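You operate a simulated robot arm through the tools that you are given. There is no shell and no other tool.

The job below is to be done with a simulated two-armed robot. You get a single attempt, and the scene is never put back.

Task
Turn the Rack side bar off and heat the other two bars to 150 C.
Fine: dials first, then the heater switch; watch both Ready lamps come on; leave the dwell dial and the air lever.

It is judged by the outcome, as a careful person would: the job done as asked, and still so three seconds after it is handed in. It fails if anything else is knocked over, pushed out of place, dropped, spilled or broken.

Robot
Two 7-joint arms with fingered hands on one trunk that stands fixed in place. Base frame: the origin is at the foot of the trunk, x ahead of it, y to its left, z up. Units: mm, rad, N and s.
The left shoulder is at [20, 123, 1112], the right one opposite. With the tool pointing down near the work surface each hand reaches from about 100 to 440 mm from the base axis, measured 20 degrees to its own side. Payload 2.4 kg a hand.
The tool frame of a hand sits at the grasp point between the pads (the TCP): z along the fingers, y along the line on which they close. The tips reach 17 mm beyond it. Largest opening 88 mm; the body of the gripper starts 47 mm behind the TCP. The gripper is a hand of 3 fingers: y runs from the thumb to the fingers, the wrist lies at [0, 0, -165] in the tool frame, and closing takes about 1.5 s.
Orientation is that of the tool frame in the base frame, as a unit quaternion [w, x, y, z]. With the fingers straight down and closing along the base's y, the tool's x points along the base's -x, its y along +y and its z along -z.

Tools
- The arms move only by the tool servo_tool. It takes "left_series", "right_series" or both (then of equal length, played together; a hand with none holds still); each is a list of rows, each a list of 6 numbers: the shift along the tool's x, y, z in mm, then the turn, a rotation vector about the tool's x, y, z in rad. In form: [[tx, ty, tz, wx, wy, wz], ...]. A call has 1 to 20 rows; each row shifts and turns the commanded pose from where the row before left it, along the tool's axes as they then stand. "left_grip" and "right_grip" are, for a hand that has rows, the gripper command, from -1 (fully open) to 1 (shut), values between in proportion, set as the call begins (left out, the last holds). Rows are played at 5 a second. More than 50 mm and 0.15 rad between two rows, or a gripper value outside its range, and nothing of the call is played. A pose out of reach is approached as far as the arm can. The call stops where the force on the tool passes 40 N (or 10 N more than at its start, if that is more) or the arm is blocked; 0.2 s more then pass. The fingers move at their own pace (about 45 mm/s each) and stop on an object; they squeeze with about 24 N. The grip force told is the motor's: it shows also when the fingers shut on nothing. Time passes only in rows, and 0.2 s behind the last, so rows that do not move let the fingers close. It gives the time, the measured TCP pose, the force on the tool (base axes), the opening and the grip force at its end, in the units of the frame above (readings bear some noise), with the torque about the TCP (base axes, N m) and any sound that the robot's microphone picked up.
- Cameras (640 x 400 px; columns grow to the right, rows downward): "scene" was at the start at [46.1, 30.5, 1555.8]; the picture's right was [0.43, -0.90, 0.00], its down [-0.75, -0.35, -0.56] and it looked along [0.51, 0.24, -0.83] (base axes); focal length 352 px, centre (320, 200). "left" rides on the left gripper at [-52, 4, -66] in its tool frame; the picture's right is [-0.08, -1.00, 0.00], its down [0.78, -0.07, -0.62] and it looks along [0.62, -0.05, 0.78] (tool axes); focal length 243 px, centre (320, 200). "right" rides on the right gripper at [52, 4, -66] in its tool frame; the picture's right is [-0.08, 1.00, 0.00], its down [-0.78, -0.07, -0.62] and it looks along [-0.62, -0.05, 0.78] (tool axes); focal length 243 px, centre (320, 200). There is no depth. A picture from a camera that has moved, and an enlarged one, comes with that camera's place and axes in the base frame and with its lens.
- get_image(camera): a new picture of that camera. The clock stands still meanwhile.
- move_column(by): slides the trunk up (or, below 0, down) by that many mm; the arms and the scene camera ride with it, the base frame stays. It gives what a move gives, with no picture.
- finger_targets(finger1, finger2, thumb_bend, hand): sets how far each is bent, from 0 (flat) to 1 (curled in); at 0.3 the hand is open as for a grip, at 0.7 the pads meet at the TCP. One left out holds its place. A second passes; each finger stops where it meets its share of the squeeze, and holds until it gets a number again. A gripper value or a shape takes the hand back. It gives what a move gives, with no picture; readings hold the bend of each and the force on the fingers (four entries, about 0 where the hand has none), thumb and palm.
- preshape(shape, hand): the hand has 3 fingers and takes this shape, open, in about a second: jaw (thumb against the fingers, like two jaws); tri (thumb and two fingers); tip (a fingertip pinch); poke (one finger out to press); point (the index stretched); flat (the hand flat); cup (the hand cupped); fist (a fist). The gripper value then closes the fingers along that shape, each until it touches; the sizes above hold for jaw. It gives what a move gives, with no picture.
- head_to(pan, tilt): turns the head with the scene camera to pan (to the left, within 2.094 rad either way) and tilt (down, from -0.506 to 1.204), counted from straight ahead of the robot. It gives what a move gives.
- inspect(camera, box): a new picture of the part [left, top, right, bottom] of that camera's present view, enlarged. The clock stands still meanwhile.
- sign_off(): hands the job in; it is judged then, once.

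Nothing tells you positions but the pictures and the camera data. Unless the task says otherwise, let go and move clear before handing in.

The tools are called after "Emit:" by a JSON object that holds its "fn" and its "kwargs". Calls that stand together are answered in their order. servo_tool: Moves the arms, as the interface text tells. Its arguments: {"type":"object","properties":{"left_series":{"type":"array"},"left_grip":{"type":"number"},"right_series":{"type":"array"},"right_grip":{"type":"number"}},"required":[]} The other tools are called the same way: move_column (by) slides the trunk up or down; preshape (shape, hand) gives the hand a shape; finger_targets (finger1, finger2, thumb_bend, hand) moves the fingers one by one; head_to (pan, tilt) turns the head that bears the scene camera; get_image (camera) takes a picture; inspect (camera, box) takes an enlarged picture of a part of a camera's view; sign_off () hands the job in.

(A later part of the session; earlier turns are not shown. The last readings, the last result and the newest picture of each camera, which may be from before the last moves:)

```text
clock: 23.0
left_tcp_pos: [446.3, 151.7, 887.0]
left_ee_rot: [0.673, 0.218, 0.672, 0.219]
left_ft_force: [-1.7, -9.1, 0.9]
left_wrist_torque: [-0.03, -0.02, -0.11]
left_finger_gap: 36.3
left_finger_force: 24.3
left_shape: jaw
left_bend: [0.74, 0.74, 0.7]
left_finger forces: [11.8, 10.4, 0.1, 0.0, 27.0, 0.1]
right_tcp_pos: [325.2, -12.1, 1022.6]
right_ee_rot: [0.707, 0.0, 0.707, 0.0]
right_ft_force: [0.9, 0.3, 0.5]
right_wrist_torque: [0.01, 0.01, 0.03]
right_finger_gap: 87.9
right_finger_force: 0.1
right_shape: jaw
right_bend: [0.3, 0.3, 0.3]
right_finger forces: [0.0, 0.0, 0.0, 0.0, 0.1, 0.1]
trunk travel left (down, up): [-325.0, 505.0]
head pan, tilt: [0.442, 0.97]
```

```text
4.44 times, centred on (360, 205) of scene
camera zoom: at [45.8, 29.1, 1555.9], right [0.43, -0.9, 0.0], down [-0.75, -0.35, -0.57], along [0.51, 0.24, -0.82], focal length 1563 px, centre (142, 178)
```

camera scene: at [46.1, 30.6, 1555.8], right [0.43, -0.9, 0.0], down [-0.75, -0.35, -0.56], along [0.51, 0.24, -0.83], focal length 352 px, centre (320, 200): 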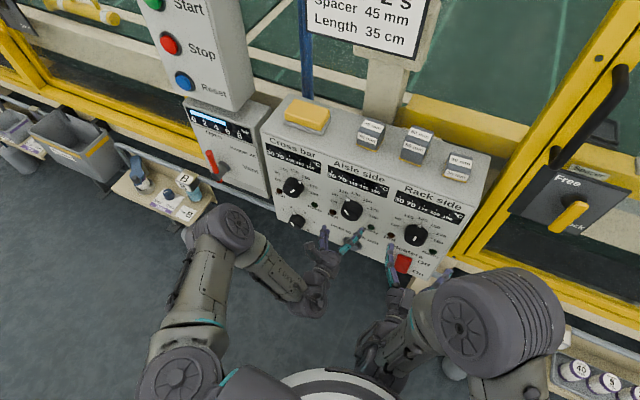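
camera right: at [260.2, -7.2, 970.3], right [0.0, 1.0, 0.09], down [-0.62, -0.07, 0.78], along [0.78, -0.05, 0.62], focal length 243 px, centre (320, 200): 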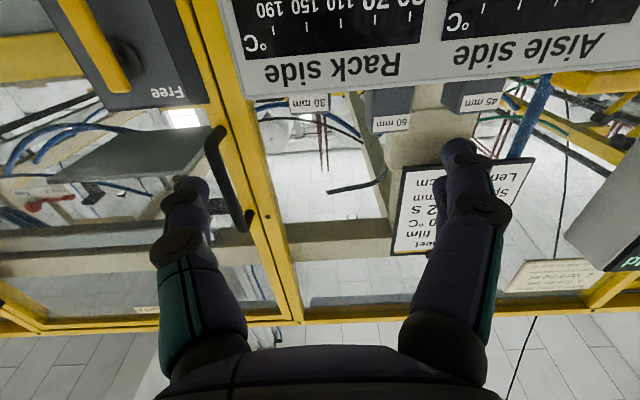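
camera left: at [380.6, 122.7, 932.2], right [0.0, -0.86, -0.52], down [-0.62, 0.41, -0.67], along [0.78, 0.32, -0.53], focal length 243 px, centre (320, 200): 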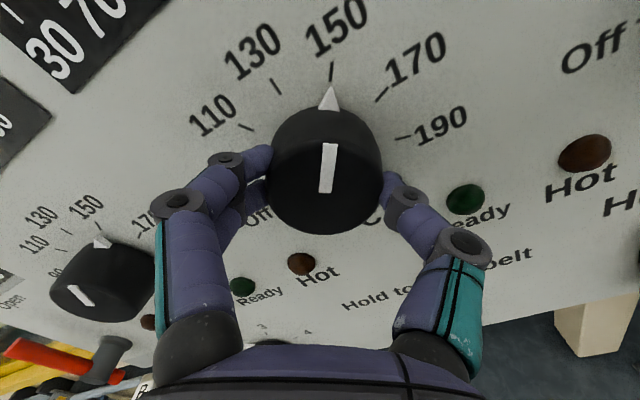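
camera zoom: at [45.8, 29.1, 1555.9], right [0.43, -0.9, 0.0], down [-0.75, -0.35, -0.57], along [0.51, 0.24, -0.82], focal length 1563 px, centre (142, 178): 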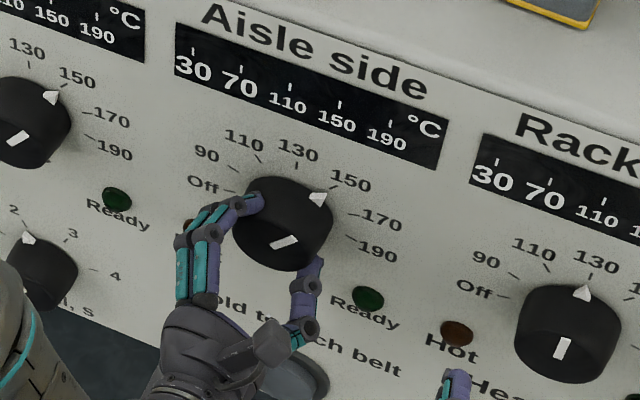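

The pointer lines up with the 150 tick (measured 34.9°). Releasing and backing off.

Emit:
{"fn": "servo_tool", "kwargs": {"left_series": [[0, 0, 0, 0, 0, 0], [0, 0, 0, 0, 0, 0], [0, 0, 0, 0, 0, 0], [0, 0, 0, 0, 0, 0], [0, 0, 0, 0, 0, 0], [0, 0, 0, 0, 0, 0], [0, 0, 0, 0, 0, 0], [0, 0, 0, 0, 0, 0], [0, 0, -12, 0, 0, 0], [0, 0, -12, 0, 0, 0], [0, 0, -12, 0, 0, 0], [0, 0, -12, 0, 0, 0], [0, 0, 0, 0, 0, 0]], "left_grip": -1}}

Emit:
{"fn": "inspect", "kwargs": {"camera": "left", "box": [220, 20, 440, 220]}}

Emit:
{"fn": "get_image", "kwargs": {"camera": "left"}}

```text
clock: 25.8
left_tcp_pos: [400.5, 151.4, 887.0]
left_ee_rot: [0.673, 0.218, 0.673, 0.215]
left_ft_force: [-0.6, 0.5, 0.4]
left_wrist_torque: [0.0, 0.0, 0.01]
left_finger_gap: 87.9
left_finger_force: 0.2
left_shape: jaw
left_bend: [0.3, 0.3, 0.3]
left_finger forces: [0.0, 0.0, 0.1, 0.1, 0.0, 0.0]
right_tcp_pos: [325.8, -11.0, 1022.5]
right_ee_rot: [0.708, 0.0, 0.706, 0.0]
right_ft_force: [0.6, -0.2, -0.7]
right_wrist_torque: [0.04, 0.0, -0.01]
right_finger_gap: 87.8
right_finger_force: 0.0
right_shape: jaw
right_bend: [0.3, 0.3, 0.3]
right_finger forces: [0.1, 0.0, 0.0, 0.0, 0.0, 0.1]
trunk travel left (down, up): [-325.0, 505.0]
head pan, tilt: [0.442, 0.97]
```

```text
2.00 times, centred on (330, 120) of left
camera zoom: at [333.5, 123.9, 932.0], right [0.0, -0.86, -0.51], down [-0.62, 0.4, -0.67], along [0.78, 0.32, -0.53], focal length 485 px, centre (300, 360)
```

zoom: 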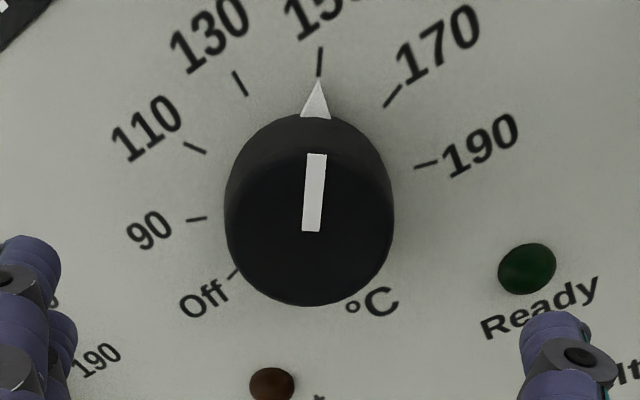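

```text
taken
camera left: at [333.5, 123.9, 932.0], right [0.0, -0.86, -0.51], down [-0.62, 0.4, -0.67], along [0.78, 0.32, -0.53], focal length 243 px, centre (320, 200)
```

left: 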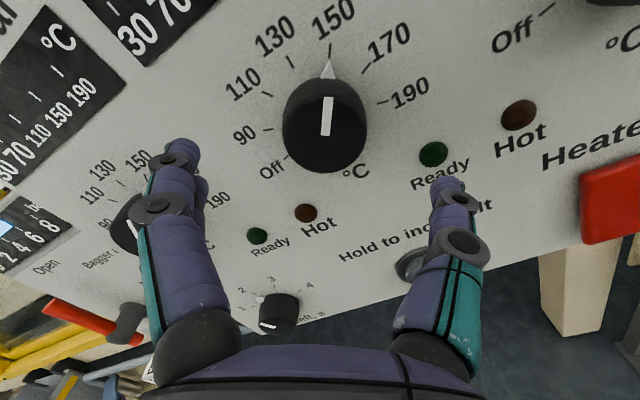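

Aisle side holds at 150. For the Rack side I'll use the right hand; first I'll move the left hand back out of the way to the left, rolled level.

Emit:
{"fn": "servo_tool", "kwargs": {"left_series": [[0, 0, -10, 0, 0, -0.124], [0, 0, -10, 0, 0, -0.124], [0, 0, -10, 0, 0, -0.124], [0, 0, 0, 0, 0, -0.124], [0, 0, 0, 0, 0, -0.126], [0, 28, 0, 0, 0, 0], [0, 28, 0, 0, 0, 0], [0, 28, 0, 0, 0, 0], [0, 28, 0, 0, 0, 0], [0, 28, 0, 0, 0, 0], [0, 0, 0, 0, 0, 0]]}}

Emit:
{"fn": "servo_tool", "kwargs": {"right_series": [[25, 2, 10, 0, 0, 0], [25, 2, 12, 0, 0, 0], [25, 2, 12, 0, 0, 0], [25, 2, 12, 0, 0, 0], [25, 2, 12, 0, 0, 0], [10, 1, 12, 0, 0, 0], [0, 0, 0, 0, 0, 0]]}}

Emit:
{"fn": "get_image", "kwargs": {"camera": "right"}}

Emit:
{"fn": "get_image", "kwargs": {"camera": "scene"}}

Emit:
{"fn": "get_image", "kwargs": {"camera": "left"}}

```text
clock: 28.2
left_tcp_pos: [370.1, 291.7, 886.3]
left_ee_rot: [0.707, 0.001, 0.707, 0.001]
left_ft_force: [0.4, -0.8, 1.2]
left_wrist_torque: [0.0, -0.01, 0.03]
left_finger_gap: 87.7
left_finger_force: 0.2
left_shape: jaw
left_bend: [0.3, 0.3, 0.3]
left_finger forces: [0.0, 0.0, 0.0, 0.0, 0.1, 0.0]
right_tcp_pos: [325.8, -12.1, 1022.4]
right_ee_rot: [0.708, 0.0, 0.707, 0.0]
right_ft_force: [-0.9, 0.2, 0.4]
right_wrist_torque: [0.02, -0.02, 0.0]
right_finger_gap: 88.0
right_finger_force: 0.1
right_shape: jaw
right_bend: [0.3, 0.3, 0.3]
right_finger forces: [0.0, 0.0, 0.0, 0.0, 0.0, 0.0]
trunk travel left (down, up): [-325.0, 505.0]
head pan, tilt: [0.442, 0.97]
```

```text
clock: 29.8
left_tcp_pos: [369.7, 291.0, 886.1]
left_ee_rot: [0.707, 0.001, 0.707, 0.0]
left_ft_force: [0.1, -0.8, 1.1]
left_wrist_torque: [-0.03, 0.02, 0.01]
left_finger_gap: 87.8
left_finger_force: 0.2
left_shape: jaw
left_bend: [0.3, 0.3, 0.3]
left_finger forces: [0.2, 0.0, 0.0, 0.0, 0.0, 0.0]
right_tcp_pos: [395.4, 0.0, 886.7]
right_ee_rot: [0.707, 0.0, 0.707, 0.0]
right_ft_force: [1.1, -0.1, 0.1]
right_wrist_torque: [-0.01, 0.0, 0.0]
right_finger_gap: 87.8
right_finger_force: 0.1
right_shape: jaw
right_bend: [0.3, 0.3, 0.3]
right_finger forces: [0.1, 0.0, 0.0, 0.0, 0.1, 0.0]
trunk travel left (down, up): [-325.0, 505.0]
head pan, tilt: [0.442, 0.97]
```

```text
taken
camera right: at [330.0, 3.6, 835.0], right [0.0, 1.0, 0.08], down [-0.62, -0.07, 0.78], along [0.78, -0.05, 0.62], focal length 243 px, centre (320, 200)
```

right: 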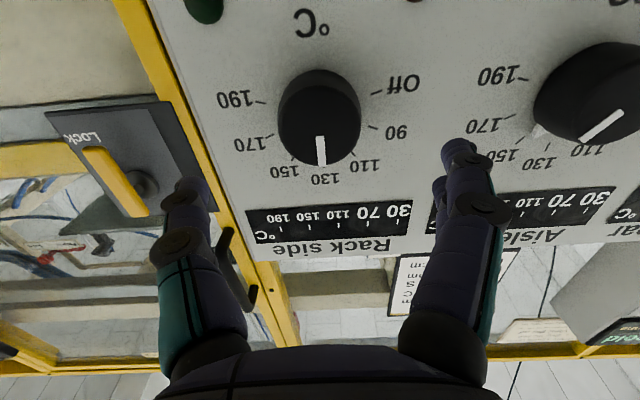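

```text
taken
camera scene: at [46.1, 30.7, 1555.8], right [0.43, -0.9, 0.0], down [-0.75, -0.35, -0.56], along [0.51, 0.24, -0.83], focal length 352 px, centre (320, 200)
```

scene: 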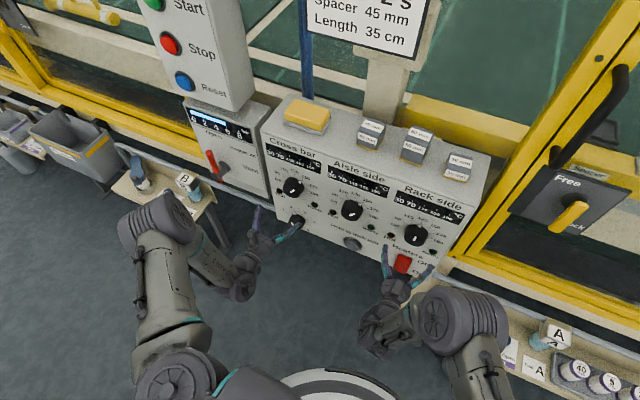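

```text
taken
camera left: at [303.6, 295.1, 938.6], right [0.0, -1.0, 0.08], down [-0.62, -0.06, -0.78], along [0.78, -0.05, -0.62], focal length 243 px, centre (320, 200)
```

left: 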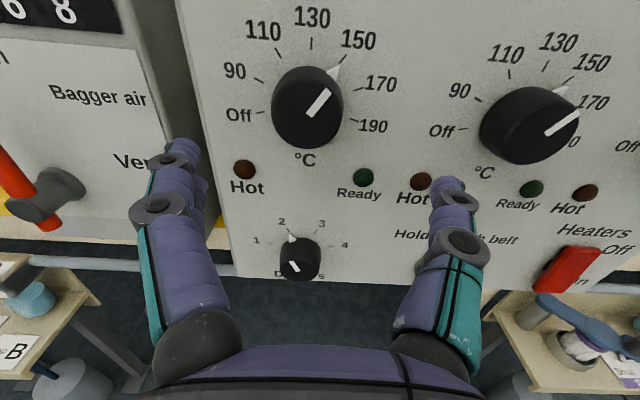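

The Rack side knob is right on the right hand's axis (cap centre about 320, 134 as predicted) and reads about 130. It needs -105° to reach Off, so I'll pre-roll the right hand +52°.

Emit:
{"fn": "servo_tool", "kwargs": {"right_series": [[0, 0, 0, 0, 0, 0.131], [0, 0, 0, 0, 0, 0.131], [0, 0, 0, 0, 0, 0.131], [0, 0, 0, 0, 0, 0.131], [0, 0, 0, 0, 0, 0.131], [0, 0, 0, 0, 0, 0.131], [0, 0, 0, 0, 0, 0.131], [0, 0, 0, 0, 0, 0]]}}

Emit:
{"fn": "get_image", "kwargs": {"camera": "right"}}

Emit:
{"fn": "inspect", "kwargs": {"camera": "scene", "box": [350, 160, 500, 310]}}

Emit:
{"fn": "inspect", "kwargs": {"camera": "right", "box": [220, 30, 420, 200]}}

```text
clock: 31.6
left_tcp_pos: [369.6, 292.5, 886.4]
left_ee_rot: [0.707, 0.001, 0.707, 0.001]
left_ft_force: [-0.6, 0.2, -0.3]
left_wrist_torque: [-0.04, -0.03, -0.02]
left_finger_gap: 88.0
left_finger_force: 0.2
left_shape: jaw
left_bend: [0.3, 0.3, 0.3]
left_finger forces: [0.1, 0.0, 0.0, 0.0, 0.1, 0.0]
right_tcp_pos: [395.8, -1.1, 886.7]
right_ee_rot: [0.634, 0.312, 0.634, 0.315]
right_ft_force: [-0.5, 0.0, 0.0]
right_wrist_torque: [-0.02, 0.0, 0.02]
right_finger_gap: 87.9
right_finger_force: 0.1
right_shape: jaw
right_bend: [0.3, 0.3, 0.3]
right_finger forces: [0.1, 0.1, 0.0, 0.1, 0.0, 0.0]
trunk travel left (down, up): [-325.0, 505.0]
head pan, tilt: [0.442, 0.97]
```

```text
taken
camera right: at [330.0, 42.9, 858.9], right [0.0, 0.54, 0.84], down [-0.62, -0.66, 0.42], along [0.78, -0.52, 0.33], focal length 243 px, centre (320, 200)
```

right: 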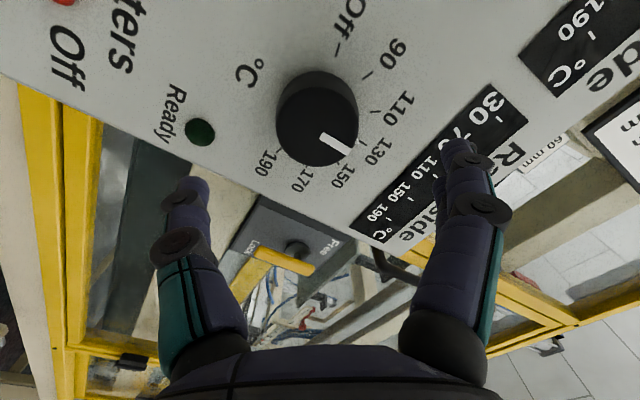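

```text
2.67 times, centred on (425, 235) of scene
camera zoom: at [46.1, 30.7, 1555.8], right [0.43, -0.9, 0.0], down [-0.75, -0.35, -0.56], along [0.51, 0.24, -0.83], focal length 938 px, centre (40, 107)
```

zoom: 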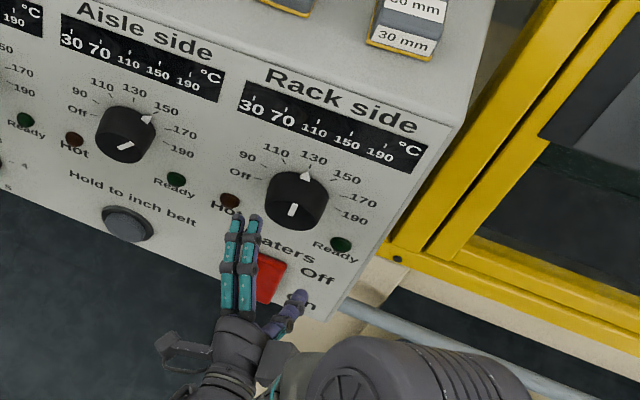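

```text
2.35 times, centred on (320, 115) of right
camera zoom: at [330.0, 42.9, 858.9], right [0.0, 0.54, 0.84], down [-0.62, -0.66, 0.42], along [0.78, -0.52, 0.33], focal length 571 px, centre (320, 400)
```

zoom: 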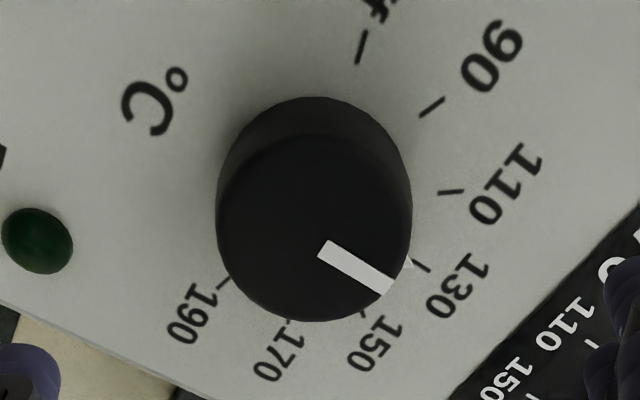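

The right hand reached +52° roll and the knob is within 1.5 mm of its axis. I'll trim, advance to straddle it, and close.

Emit:
{"fn": "servo_tool", "kwargs": {"right_series": [[0, -1.2, 12.8, 0, 0, 0], [0, 0, 12.8, 0, 0, 0], [0, 0, 12.8, 0, 0, 0], [0, 0, 12.8, 0, 0, 0], [0, 0, 0, 0, 0, 0]]}}

Emit:
{"fn": "get_image", "kwargs": {"camera": "right"}}

Emit:
{"fn": "inspect", "kwargs": {"camera": "scene", "box": [350, 160, 500, 310]}}

```text
clock: 32.8
left_tcp_pos: [370.5, 292.1, 887.3]
left_ee_rot: [0.707, 0.001, 0.707, 0.001]
left_ft_force: [-0.8, 0.2, 1.0]
left_wrist_torque: [0.02, 0.0, -0.01]
left_finger_gap: 88.1
left_finger_force: 0.0
left_shape: jaw
left_bend: [0.3, 0.3, 0.3]
left_finger forces: [0.0, 0.0, 0.0, 0.0, 0.0, 0.1]
right_tcp_pos: [445.6, -0.5, 886.5]
right_ee_rot: [0.634, 0.312, 0.634, 0.313]
right_ft_force: [-0.5, 0.3, -0.2]
right_wrist_torque: [0.0, 0.01, -0.01]
right_finger_gap: 87.8
right_finger_force: 0.0
right_shape: jaw
right_bend: [0.3, 0.3, 0.3]
right_finger forces: [0.1, 0.0, 0.1, 0.1, 0.1, 0.0]
trunk travel left (down, up): [-325.0, 505.0]
head pan, tilt: [0.442, 0.97]
```

```text
taken
camera right: at [381.4, 42.0, 858.2], right [0.0, 0.54, 0.84], down [-0.62, -0.66, 0.42], along [0.78, -0.52, 0.34], focal length 243 px, centre (320, 200)
```

right: 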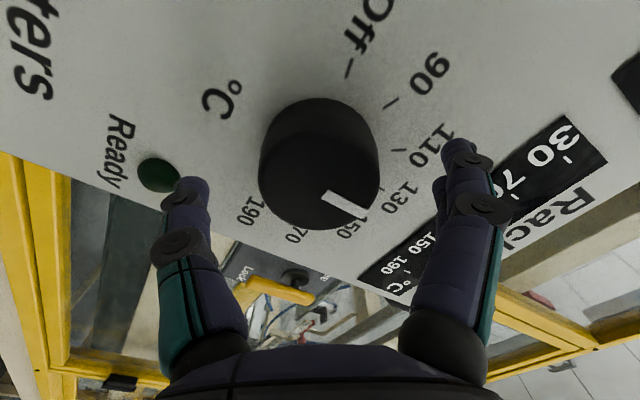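

```text
2.67 times, centred on (425, 235) of scene
camera zoom: at [46.1, 30.7, 1555.8], right [0.43, -0.9, 0.0], down [-0.75, -0.35, -0.56], along [0.51, 0.24, -0.83], focal length 938 px, centre (40, 107)
```

zoom: 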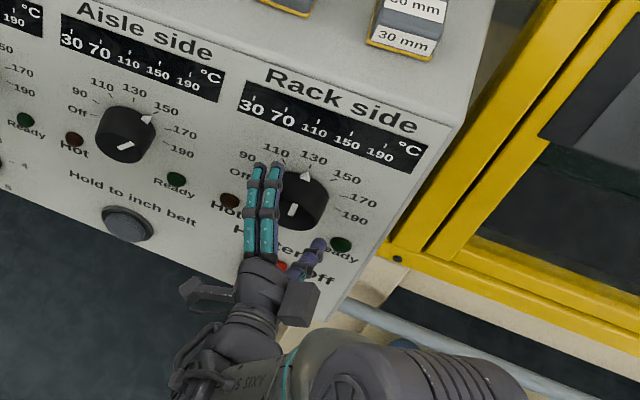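

The knob is centred between the right fingers and thumb. Closing on it.

Emit:
{"fn": "servo_tool", "kwargs": {"right_series": [[0, 0, 1, 0, 0, 0], [0, 0, 0, 0, 0, 0], [0, 0, 0, 0, 0, 0], [0, 0, 0, 0, 0, 0], [0, 0, 0, 0, 0, 0], [0, 0, 0, 0, 0, 0], [0, 0, 0, 0, 0, 0], [0, 0, 0, 0, 0, 0], [0, 0, 0, 0, 0, 0]], "right_grip": 1}}

Emit:
{"fn": "get_image", "kwargs": {"camera": "right"}}

```text
clock: 34.8
left_tcp_pos: [369.7, 291.2, 886.5]
left_ee_rot: [0.707, 0.002, 0.707, 0.001]
left_ft_force: [-0.1, 0.2, 0.1]
left_wrist_torque: [0.01, 0.02, 0.02]
left_finger_gap: 88.0
left_finger_force: 0.1
left_shape: jaw
left_bend: [0.3, 0.3, 0.3]
left_finger forces: [0.0, 0.1, 0.1, 0.0, 0.1, 0.0]
right_tcp_pos: [448.0, -1.4, 886.9]
right_ee_rot: [0.634, 0.311, 0.634, 0.314]
right_ft_force: [0.6, -1.1, 1.5]
right_wrist_torque: [-0.06, -0.03, 0.01]
right_finger_gap: 36.4
right_finger_force: 23.8
right_shape: jaw
right_bend: [0.73, 0.73, 0.7]
right_finger forces: [10.8, 11.0, 0.0, 0.1, 21.7, 0.1]
trunk travel left (down, up): [-325.0, 505.0]
head pan, tilt: [0.442, 0.97]
```

```text
taken
camera right: at [382.2, 42.3, 858.7], right [0.0, 0.54, 0.84], down [-0.62, -0.66, 0.42], along [0.78, -0.52, 0.34], focal length 243 px, centre (320, 200)
```

right: 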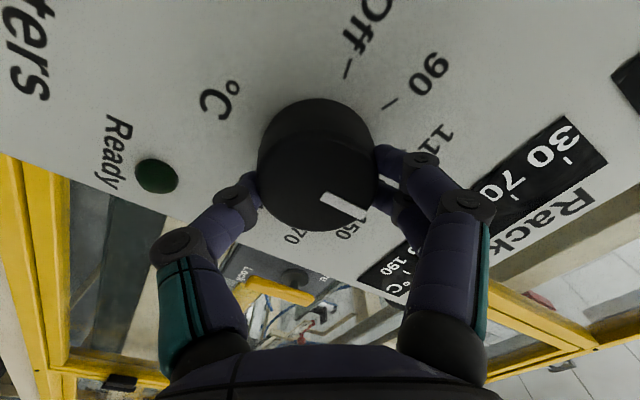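

Gripped. I'll turn counter-clockwise half way first and check.

Emit:
{"fn": "servo_tool", "kwargs": {"right_series": [[0, 0, 0, 0, 0, -0.1], [0, 0, 0, 0, 0, -0.1], [0, 0, 0, 0, 0, -0.1], [0, 0, 0, 0, 0, -0.1], [0, 0, 0, 0, 0, -0.1], [0, 0, 0, 0, 0, -0.1], [0, 0, 0, 0, 0, -0.1], [0, 0, 0, 0, 0, -0.1], [0, 0, 0, 0, 0, -0.1], [0, 0, 0, 0, 0, 0]]}}

Emit:
{"fn": "get_image", "kwargs": {"camera": "right"}}

Emit:
{"fn": "inspect", "kwargs": {"camera": "scene", "box": [350, 160, 500, 310]}}

```text
clock: 37.0
left_tcp_pos: [370.1, 293.6, 886.6]
left_ee_rot: [0.707, 0.001, 0.707, 0.001]
left_ft_force: [0.6, -0.3, -0.5]
left_wrist_torque: [0.01, -0.01, -0.01]
left_finger_gap: 88.1
left_finger_force: 0.0
left_shape: jaw
left_bend: [0.3, 0.3, 0.3]
left_finger forces: [0.0, 0.0, 0.1, 0.0, 0.0, 0.0]
right_tcp_pos: [446.9, -0.8, 886.0]
right_ee_rot: [0.708, 0.005, 0.707, 0.006]
right_ft_force: [-0.9, 5.7, 4.0]
right_wrist_torque: [0.01, -0.05, 0.11]
right_finger_gap: 36.1
right_finger_force: 24.1
right_shape: jaw
right_bend: [0.73, 0.73, 0.7]
right_finger forces: [13.5, 14.3, 0.0, 0.1, 21.0, 0.0]
trunk travel left (down, up): [-325.0, 505.0]
head pan, tilt: [0.442, 0.97]
```

```text
taken
camera right: at [382.1, 4.3, 834.5], right [0.0, 0.99, 0.1], down [-0.62, -0.08, 0.78], along [0.78, -0.06, 0.62], focal length 243 px, centre (320, 200)
```

right: 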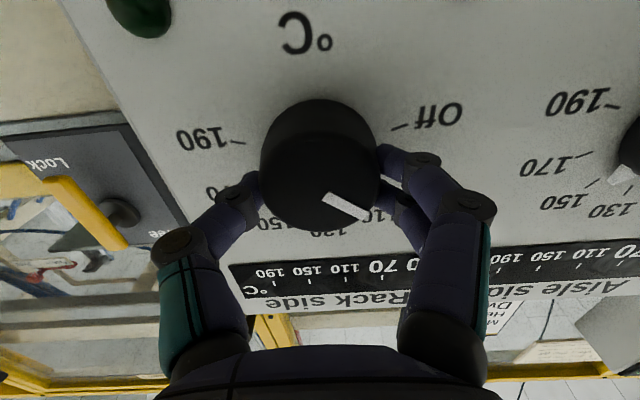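

```text
2.67 times, centred on (425, 235) of scene
camera zoom: at [45.6, 31.6, 1555.8], right [0.43, -0.9, 0.0], down [-0.75, -0.35, -0.56], along [0.51, 0.24, -0.83], focal length 938 px, centre (40, 107)
```

zoom: 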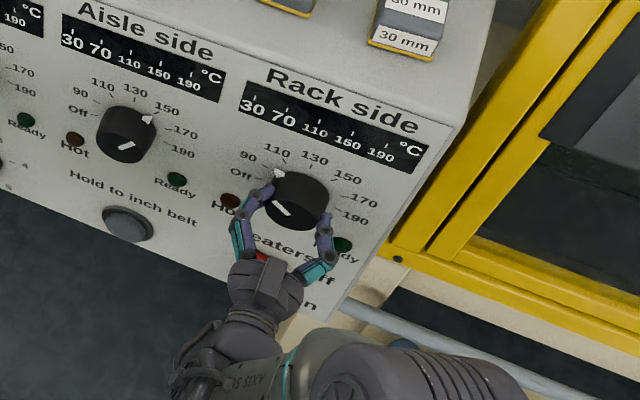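

The pointer follows, now between 110 and 90. I'll continue to Off.

Emit:
{"fn": "servo_tool", "kwargs": {"right_series": [[0, 0, 0, 0, 0, -0.1], [0, 0, 0, 0, 0, -0.1], [0, 0, 0, 0, 0, -0.1], [0, 0, 0, 0, 0, -0.1], [0, 0, 0, 0, 0, -0.1], [0, 0, 0, 0, 0, -0.1], [0, 0, 0, 0, 0, -0.1], [0, 0, 0, 0, 0, -0.1], [0, 0, 0, 0, 0, -0.1], [0, 0, 0, 0, 0, 0]]}}

Emit:
{"fn": "get_image", "kwargs": {"camera": "right"}}

Emit:
{"fn": "inspect", "kwargs": {"camera": "right", "box": [230, 60, 430, 240]}}

Emit:
{"fn": "inspect", "kwargs": {"camera": "scene", "box": [350, 160, 500, 310]}}

```text
clock: 39.2
left_tcp_pos: [371.3, 292.4, 885.8]
left_ee_rot: [0.707, 0.0, 0.707, 0.001]
left_ft_force: [0.2, -0.9, 0.1]
left_wrist_torque: [0.02, 0.0, -0.01]
left_finger_gap: 88.0
left_finger_force: 0.1
left_shape: jaw
left_bend: [0.3, 0.3, 0.3]
left_finger forces: [0.0, 0.1, 0.0, 0.0, 0.1, 0.0]
right_tcp_pos: [448.8, 0.1, 885.8]
right_ee_rot: [0.64, -0.303, 0.638, -0.303]
right_ft_force: [-1.3, 10.6, -1.2]
right_wrist_torque: [0.01, 0.07, 0.14]
right_finger_gap: 36.2
right_finger_force: 24.0
right_shape: jaw
right_bend: [0.73, 0.73, 0.7]
right_finger forces: [14.0, 15.7, 0.0, 0.0, 20.5, 0.1]
trunk travel left (down, up): [-325.0, 505.0]
head pan, tilt: [0.442, 0.97]
```

```text
taken
camera right: at [382.2, -38.2, 850.1], right [0.0, 0.7, -0.72], down [-0.62, 0.56, 0.55], along [0.78, 0.45, 0.43], focal length 243 px, centre (320, 200)
```

right: 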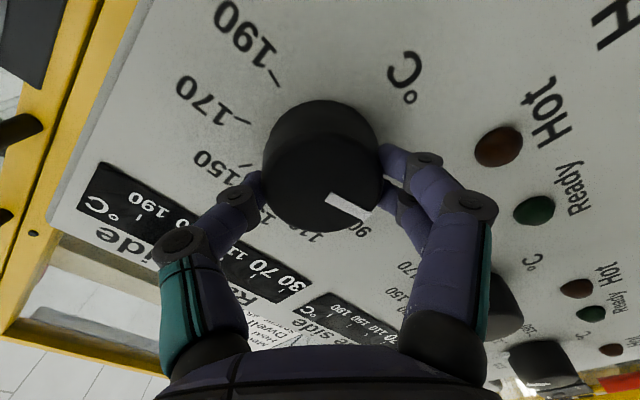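

```text
2.22 times, centred on (330, 150) of right
camera zoom: at [382.2, -38.2, 850.1], right [0.0, 0.7, -0.72], down [-0.62, 0.56, 0.55], along [0.78, 0.45, 0.43], focal length 539 px, centre (298, 311)
```

zoom: 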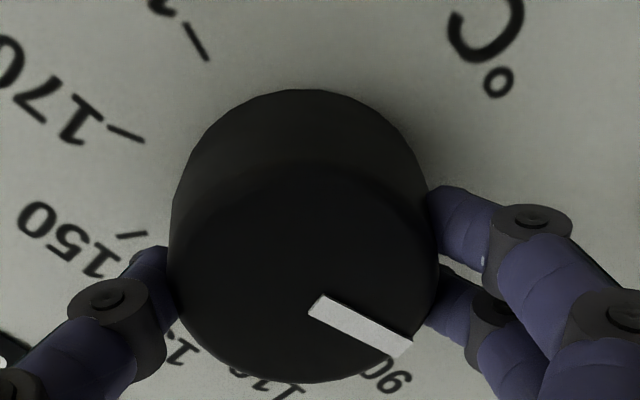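

```text
2.67 times, centred on (425, 235) of scene
camera zoom: at [46.1, 32.3, 1555.8], right [0.43, -0.9, 0.0], down [-0.75, -0.35, -0.56], along [0.51, 0.24, -0.83], focal length 938 px, centre (40, 107)
```

zoom: 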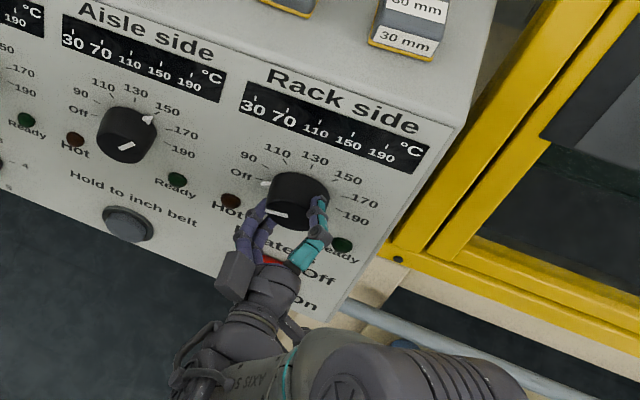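

The cap line measures about -106°, which is on the Off tick (-105°). Releasing and backing off the Rack side knob.

Emit:
{"fn": "servo_tool", "kwargs": {"right_series": [[0, 0, 0, 0, 0, 0], [0, 0, 0, 0, 0, 0], [0, 0, 0, 0, 0, 0], [0, 0, 0, 0, 0, 0], [0, 0, 0, 0, 0, 0], [0, 0, 0, 0, 0, 0], [0, 0, 0, 0, 0, 0], [0, 0, 0, 0, 0, 0], [0, 0, -12, 0, 0, 0], [0, 0, -12, 0, 0, 0], [0, 0, -12, 0, 0, 0], [0, 0, -14, 0, 0, 0], [0, 0, -14, 0, 0, 0], [0, 0, -14, 0, 0, 0], [0, 0, 0, 0, 0, 0]], "right_grip": -1}}

Emit:
{"fn": "get_image", "kwargs": {"camera": "right"}}

Emit:
{"fn": "inspect", "kwargs": {"camera": "right", "box": [220, 40, 420, 200]}}

Emit:
{"fn": "inspect", "kwargs": {"camera": "scene", "box": [350, 160, 500, 310]}}

```text
clock: 42.4
left_tcp_pos: [369.3, 291.4, 887.1]
left_ee_rot: [0.707, 0.001, 0.707, 0.001]
left_ft_force: [-0.1, -0.4, 0.4]
left_wrist_torque: [0.0, 0.03, 0.01]
left_finger_gap: 87.9
left_finger_force: 0.0
left_shape: jaw
left_bend: [0.3, 0.3, 0.3]
left_finger forces: [0.1, 0.0, 0.0, 0.0, 0.0, 0.0]
right_tcp_pos: [370.4, -1.7, 887.4]
right_ee_rot: [0.64, -0.303, 0.639, -0.302]
right_ft_force: [0.5, -0.8, 0.0]
right_wrist_torque: [0.0, 0.0, 0.0]
right_finger_gap: 88.1
right_finger_force: 0.1
right_shape: jaw
right_bend: [0.3, 0.3, 0.3]
right_finger forces: [0.0, 0.0, 0.0, 0.0, 0.1, 0.0]
trunk travel left (down, up): [-325.0, 505.0]
head pan, tilt: [0.442, 0.97]
```

```text
taken
camera right: at [303.9, -39.1, 850.7], right [0.0, 0.7, -0.72], down [-0.62, 0.56, 0.55], along [0.78, 0.45, 0.43], focal length 243 px, centre (320, 200)
```

right: 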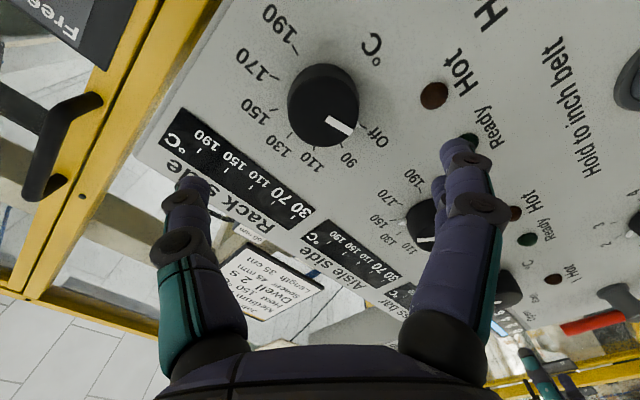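

```text
2.50 times, centred on (320, 120) of right
camera zoom: at [303.9, -39.1, 850.7], right [0.0, 0.7, -0.72], down [-0.62, 0.56, 0.55], along [0.78, 0.45, 0.43], focal length 606 px, centre (320, 400)
```

zoom: 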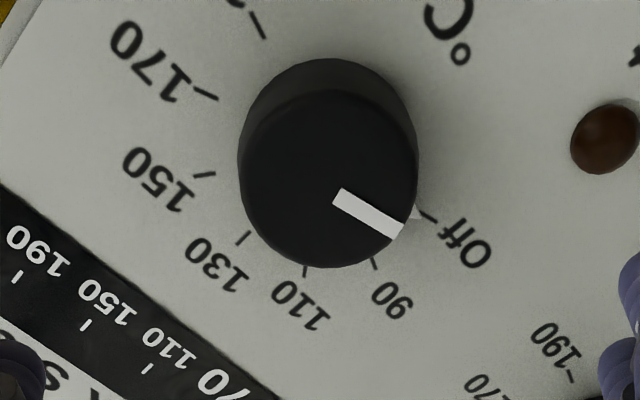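

```text
2.67 times, centred on (425, 235) of scene
camera zoom: at [46.1, 30.7, 1555.8], right [0.43, -0.9, 0.0], down [-0.75, -0.35, -0.56], along [0.51, 0.24, -0.83], focal length 938 px, centre (40, 107)
```

zoom: 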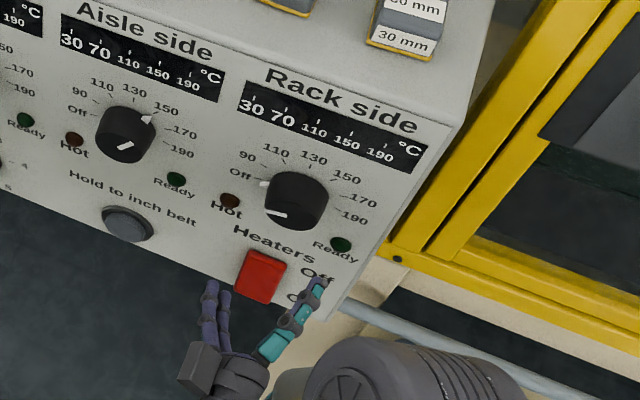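

Rack side is on Off and all three dials are set. Next is the Heaters rocker; I'll roll the right hand level at a safe distance, keeping clear of the panel, and look at the switch closely.

Emit:
{"fn": "servo_tool", "kwargs": {"right_series": [[0, 0, -5, 0, 0, 0.126], [0, 0, -5, 0, 0, 0.126], [0, 0, -5, 0, 0, 0.126], [0, 0, -5, 0, 0, 0.126], [0, 0, -5, 0, 0, 0.126], [0, 0, -5, 0, 0, 0.126], [0, 0, 0, 0, 0, 0.128], [0, -40, 0, 0, 0, 0], [0, -40, 0, 0, 0, 0], [0, 0, 0, 0, 0, 0]]}}

Emit:
{"fn": "servo_tool", "kwargs": {"left_series": [[0, -30, -5, 0, 0, 0], [0, -30, -5, 0, 0, 0], [0, -30, 0, 0, 0, 0], [0, -30, 0, 0, 0, 0], [0, -30, 0, 0, 0, 0], [0, -25, 0, 0, 0, 0], [0, 0, 0, 0, 0, 0]]}}

Emit:
{"fn": "get_image", "kwargs": {"camera": "left"}}

Emit:
{"fn": "get_image", "kwargs": {"camera": "right"}}

Emit:
{"fn": "get_image", "kwargs": {"camera": "scene"}}

```text
clock: 44.6
left_tcp_pos: [370.0, 291.4, 885.8]
left_ee_rot: [0.707, 0.002, 0.707, 0.0]
left_ft_force: [0.0, 0.1, -1.4]
left_wrist_torque: [-0.02, -0.02, -0.02]
left_finger_gap: 87.9
left_finger_force: 0.1
left_shape: jaw
left_bend: [0.3, 0.3, 0.3]
left_finger forces: [0.0, 0.1, 0.0, 0.0, 0.0, 0.0]
right_tcp_pos: [341.1, -79.3, 885.6]
right_ee_rot: [0.708, 0.0, 0.706, 0.002]
right_ft_force: [0.4, 0.4, 1.3]
right_wrist_torque: [0.0, -0.01, -0.03]
right_finger_gap: 87.9
right_finger_force: 0.1
right_shape: jaw
right_bend: [0.3, 0.3, 0.3]
right_finger forces: [0.0, 0.1, 0.0, 0.0, 0.0, 0.0]
trunk travel left (down, up): [-325.0, 505.0]
head pan, tilt: [0.442, 0.97]
```

```text
clock: 46.2
left_tcp_pos: [358.6, 117.0, 887.3]
left_ee_rot: [0.707, 0.002, 0.707, 0.001]
left_ft_force: [-0.1, 0.1, 0.3]
left_wrist_torque: [0.0, 0.01, 0.0]
left_finger_gap: 88.1
left_finger_force: 0.0
left_shape: jaw
left_bend: [0.3, 0.3, 0.3]
left_finger forces: [0.0, 0.0, 0.0, 0.0, 0.0, 0.0]
right_tcp_pos: [340.7, -79.0, 886.3]
right_ee_rot: [0.707, 0.0, 0.707, 0.0]
right_ft_force: [0.1, -0.5, -0.6]
right_wrist_torque: [0.02, 0.02, 0.0]
right_finger_gap: 88.0
right_finger_force: 0.1
right_shape: jaw
right_bend: [0.3, 0.3, 0.3]
right_finger forces: [0.0, 0.1, 0.0, 0.0, 0.0, 0.0]
trunk travel left (down, up): [-325.0, 505.0]
head pan, tilt: [0.442, 0.97]
```

```text
taken
camera left: at [292.4, 120.8, 939.3], right [0.0, -1.0, 0.08], down [-0.62, -0.06, -0.78], along [0.78, -0.05, -0.62], focal length 243 px, centre (320, 200)
```

left: 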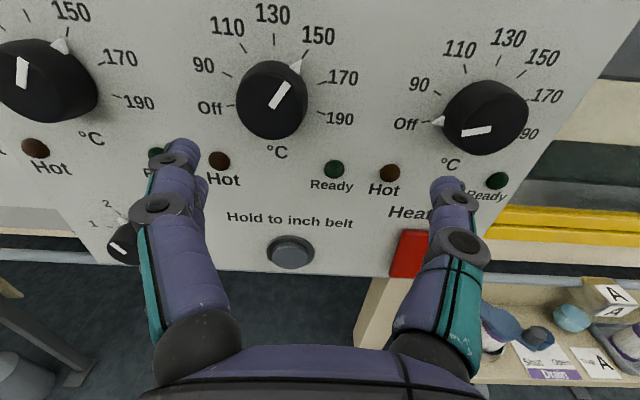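

```text
taken
camera right: at [274.7, -75.3, 834.5], right [0.0, 1.0, 0.09], down [-0.62, -0.07, 0.78], along [0.78, -0.05, 0.62], focal length 243 px, centre (320, 200)
```

right: 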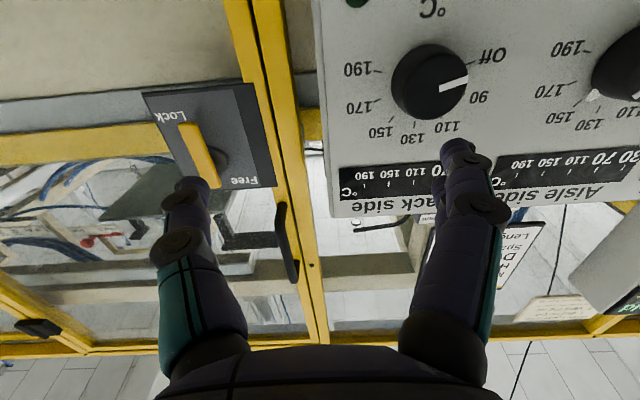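

```text
taken
camera scene: at [46.1, 30.6, 1555.8], right [0.43, -0.9, 0.0], down [-0.75, -0.35, -0.56], along [0.51, 0.24, -0.83], focal length 352 px, centre (320, 200)
```

scene: 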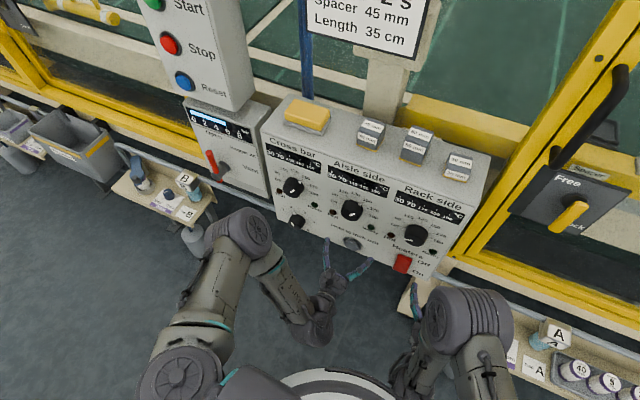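

The lower half of the panel is now clear in the scene view. I'll zoom on the rocker from both the scene and left cameras.

Emit:
{"fn": "inspect", "kwargs": {"camera": "scene", "box": [375, 235, 445, 290]}}

Emit:
{"fn": "inspect", "kwargs": {"camera": "left", "box": [350, 180, 470, 300]}}

```text
7.27 times, centred on (410, 262) of scene
camera zoom: at [46.1, 30.6, 1555.8], right [0.43, -0.9, 0.0], down [-0.75, -0.35, -0.56], along [0.51, 0.24, -0.83], focal length 2558 px, centre (-334, -254)
```

zoom: 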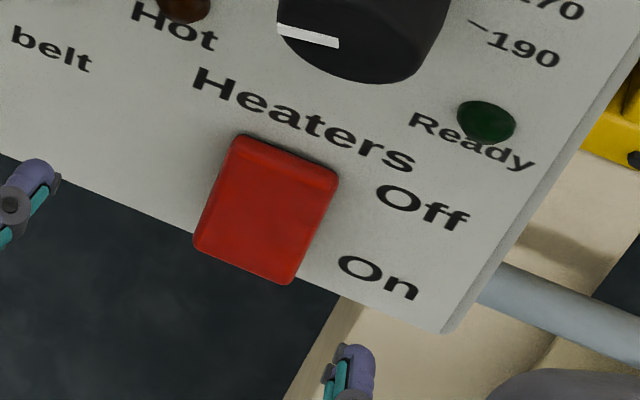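

```text
3.33 times, centred on (410, 240) of left
camera zoom: at [292.4, 120.8, 939.3], right [0.0, -1.0, 0.08], down [-0.62, -0.06, -0.78], along [0.78, -0.05, -0.62], focal length 809 px, centre (20, 67)
```

zoom: 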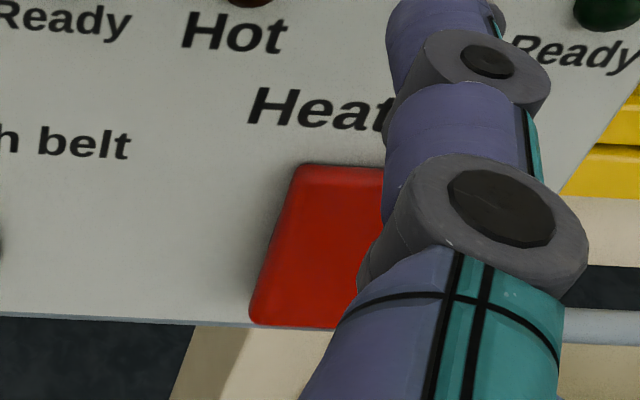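

The rocker is a plate about y ±17, z 694–763, top flush (Off) and bottom edge sticking out about 10 mm, so pressing the bottom half (z ≈ 706) turns it On. I'll first move the left hand back left, then put the right hand in the poke shape and look at where its fingertip lies.

Emit:
{"fn": "servo_tool", "kwargs": {"left_series": [[0, 30, 0, 0, 0, 0], [0, 30, 0, 0, 0, 0], [0, 30, 0, 0, 0, 0], [0, 30, 0, 0, 0, 0], [0, 0, 0, 0, 0, 0]]}}

Emit:
{"fn": "preshape", "kwargs": {"hand": "right", "shape": "poke"}}

Emit:
{"fn": "get_image", "kwargs": {"camera": "right"}}

Emit:
{"fn": "get_image", "kwargs": {"camera": "scene"}}

Emit:
{"fn": "get_image", "kwargs": {"camera": "left"}}

```text
clock: 47.4
left_tcp_pos: [357.9, 236.5, 886.0]
left_ee_rot: [0.707, 0.001, 0.707, 0.002]
left_ft_force: [0.0, -0.4, -0.7]
left_wrist_torque: [0.01, 0.01, -0.03]
left_finger_gap: 88.2
left_finger_force: 0.1
left_shape: jaw
left_bend: [0.3, 0.3, 0.3]
left_finger forces: [0.0, 0.0, 0.0, 0.0, 0.1, 0.0]
right_tcp_pos: [340.1, -79.4, 885.5]
right_ee_rot: [0.707, 0.0, 0.707, 0.001]
right_ft_force: [0.2, -0.2, 0.3]
right_wrist_torque: [0.01, 0.0, 0.02]
right_finger_gap: 88.1
right_finger_force: 0.0
right_shape: jaw
right_bend: [0.3, 0.3, 0.3]
right_finger forces: [0.0, 0.0, 0.1, 0.1, 0.1, 0.0]
trunk travel left (down, up): [-325.0, 505.0]
head pan, tilt: [0.442, 0.97]
```

```text
clock: 48.3
left_tcp_pos: [358.0, 236.6, 887.2]
left_ee_rot: [0.707, 0.002, 0.707, 0.002]
left_ft_force: [0.0, 0.0, -0.1]
left_wrist_torque: [-0.01, 0.0, 0.02]
left_finger_gap: 88.0
left_finger_force: 0.1
left_shape: jaw
left_bend: [0.3, 0.3, 0.3]
left_finger forces: [0.0, 0.0, 0.1, 0.1, 0.0, 0.1]
right_tcp_pos: [339.9, -78.8, 886.4]
right_ee_rot: [0.707, 0.0, 0.707, 0.0]
right_ft_force: [0.0, 0.6, 0.3]
right_wrist_torque: [0.02, 0.0, -0.02]
right_finger_gap: 0.2
right_finger_force: 0.0
right_shape: poke
right_bend: [1.0, 1.0, 0.45]
right_finger forces: [0.1, 0.1, 0.1, 0.0, 0.1, 0.1]
trunk travel left (down, up): [-325.0, 505.0]
head pan, tilt: [0.442, 0.97]
```

```text
taken
camera right: at [274.7, -75.3, 834.5], right [0.0, 1.0, 0.09], down [-0.62, -0.07, 0.78], along [0.78, -0.05, 0.62], focal length 243 px, centre (320, 200)
```

right: 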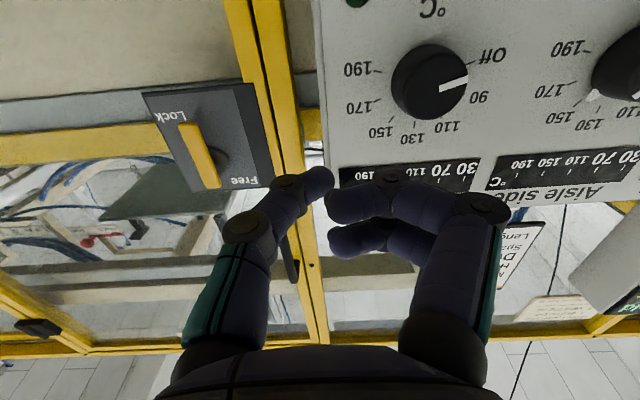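

```text
taken
camera scene: at [46.1, 30.6, 1555.8], right [0.43, -0.9, 0.0], down [-0.75, -0.35, -0.56], along [0.51, 0.24, -0.83], focal length 352 px, centre (320, 200)
```

scene: 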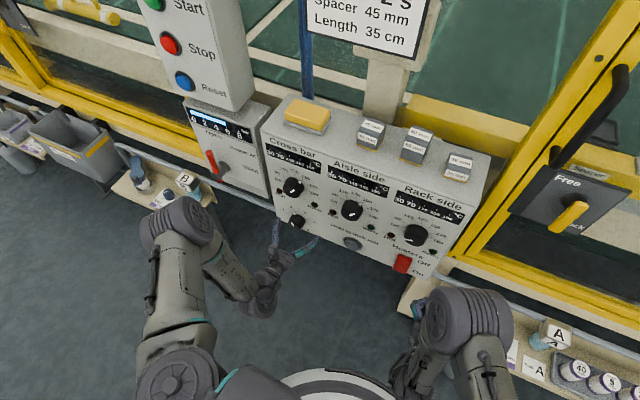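

```text
taken
camera left: at [291.7, 240.0, 939.0], right [0.0, -1.0, 0.08], down [-0.62, -0.06, -0.78], along [0.78, -0.05, -0.62], focal length 243 px, centre (320, 200)
```

left: 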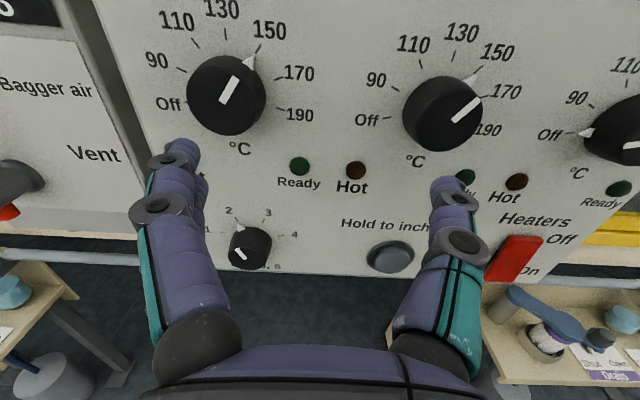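

In the poke shape the thumb tip sticks out near the tool axis but the curled fingers come nearly as far forward. I'll see whether the point shape gives a clearer, longer poker.

Emit:
{"fn": "preshape", "kwargs": {"hand": "right", "shape": "point"}}

Emit:
{"fn": "get_image", "kwargs": {"camera": "right"}}

Emit:
{"fn": "inspect", "kwargs": {"camera": "scene", "box": [370, 230, 520, 390]}}

```text
clock: 49.2
left_tcp_pos: [358.6, 237.0, 886.4]
left_ee_rot: [0.707, 0.001, 0.707, 0.001]
left_ft_force: [-0.9, 0.6, 0.0]
left_wrist_torque: [-0.03, -0.04, 0.02]
left_finger_gap: 87.9
left_finger_force: 0.1
left_shape: jaw
left_bend: [0.3, 0.3, 0.3]
left_finger forces: [0.0, 0.0, 0.0, 0.0, 0.0, 0.1]
right_tcp_pos: [340.3, -78.3, 885.9]
right_ee_rot: [0.708, 0.001, 0.706, 0.001]
right_ft_force: [0.0, 0.0, -0.8]
right_wrist_torque: [0.01, -0.01, -0.01]
right_finger_gap: 0.0
right_finger_force: 0.1
right_shape: point
right_bend: [0.28, 1.0, 0.93]
right_finger forces: [0.0, 0.0, 0.0, 0.0, 0.0, 0.0]
trunk travel left (down, up): [-325.0, 505.0]
head pan, tilt: [0.442, 0.97]
```

```text
taken
camera right: at [274.7, -75.3, 834.5], right [0.0, 1.0, 0.09], down [-0.62, -0.07, 0.78], along [0.78, -0.05, 0.62], focal length 243 px, centre (320, 200)
```

right: 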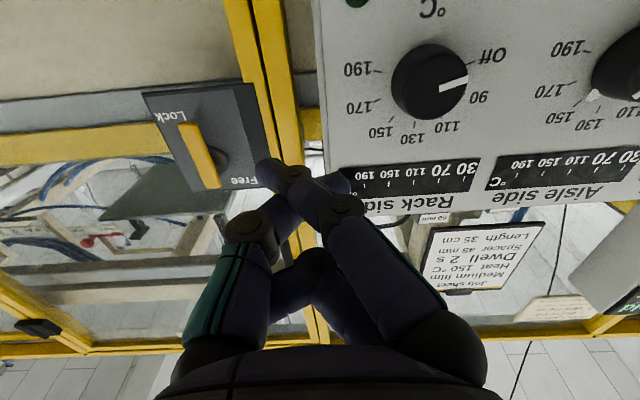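

```text
2.50 times, centred on (445, 310) of scene
camera zoom: at [46.1, 30.6, 1555.8], right [0.43, -0.9, 0.0], down [-0.75, -0.35, -0.56], along [0.51, 0.24, -0.83], focal length 879 px, centre (8, -75)
```

zoom: 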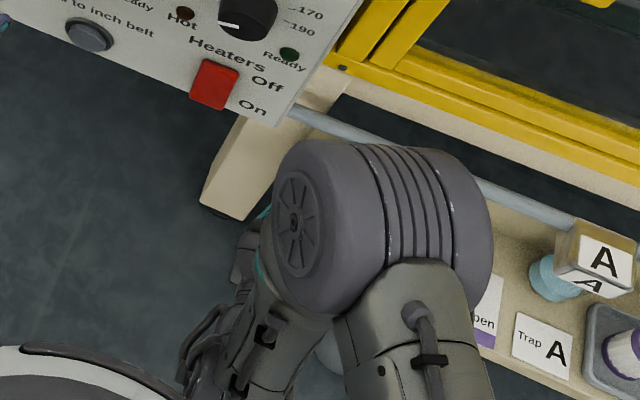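

The fingers seem to be still moving into the point shape. I'll wait a second and look again.

Emit:
{"fn": "servo_tool", "kwargs": {"right_series": [[0, 0, 0, 0, 0, 0], [0, 0, 0, 0, 0, 0], [0, 0, 0, 0, 0, 0], [0, 0, 0, 0, 0, 0], [0, 0, 0, 0, 0, 0]]}}

Emit:
{"fn": "get_image", "kwargs": {"camera": "right"}}

```text
clock: 50.4
left_tcp_pos: [356.9, 236.1, 885.9]
left_ee_rot: [0.707, 0.001, 0.707, 0.001]
left_ft_force: [-0.3, 0.2, -0.4]
left_wrist_torque: [0.0, 0.02, 0.03]
left_finger_gap: 88.0
left_finger_force: 0.1
left_shape: jaw
left_bend: [0.3, 0.3, 0.3]
left_finger forces: [0.1, 0.1, 0.0, 0.0, 0.0, 0.0]
right_tcp_pos: [340.8, -78.2, 886.7]
right_ee_rot: [0.708, 0.001, 0.706, 0.0]
right_ft_force: [-0.5, -0.5, 0.4]
right_wrist_torque: [0.0, 0.03, 0.02]
right_finger_gap: 0.0
right_finger_force: 0.0
right_shape: point
right_bend: [0.28, 1.0, 0.93]
right_finger forces: [0.0, 0.0, 0.0, 0.0, 0.0, 0.0]
trunk travel left (down, up): [-325.0, 505.0]
head pan, tilt: [0.442, 0.97]
```

```text
taken
camera right: at [274.8, -75.3, 834.5], right [0.0, 1.0, 0.09], down [-0.62, -0.07, 0.78], along [0.78, -0.05, 0.62], focal length 243 px, centre (320, 200)
```

right: 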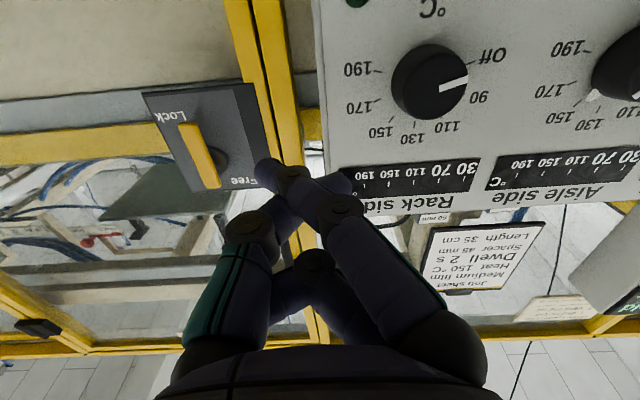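

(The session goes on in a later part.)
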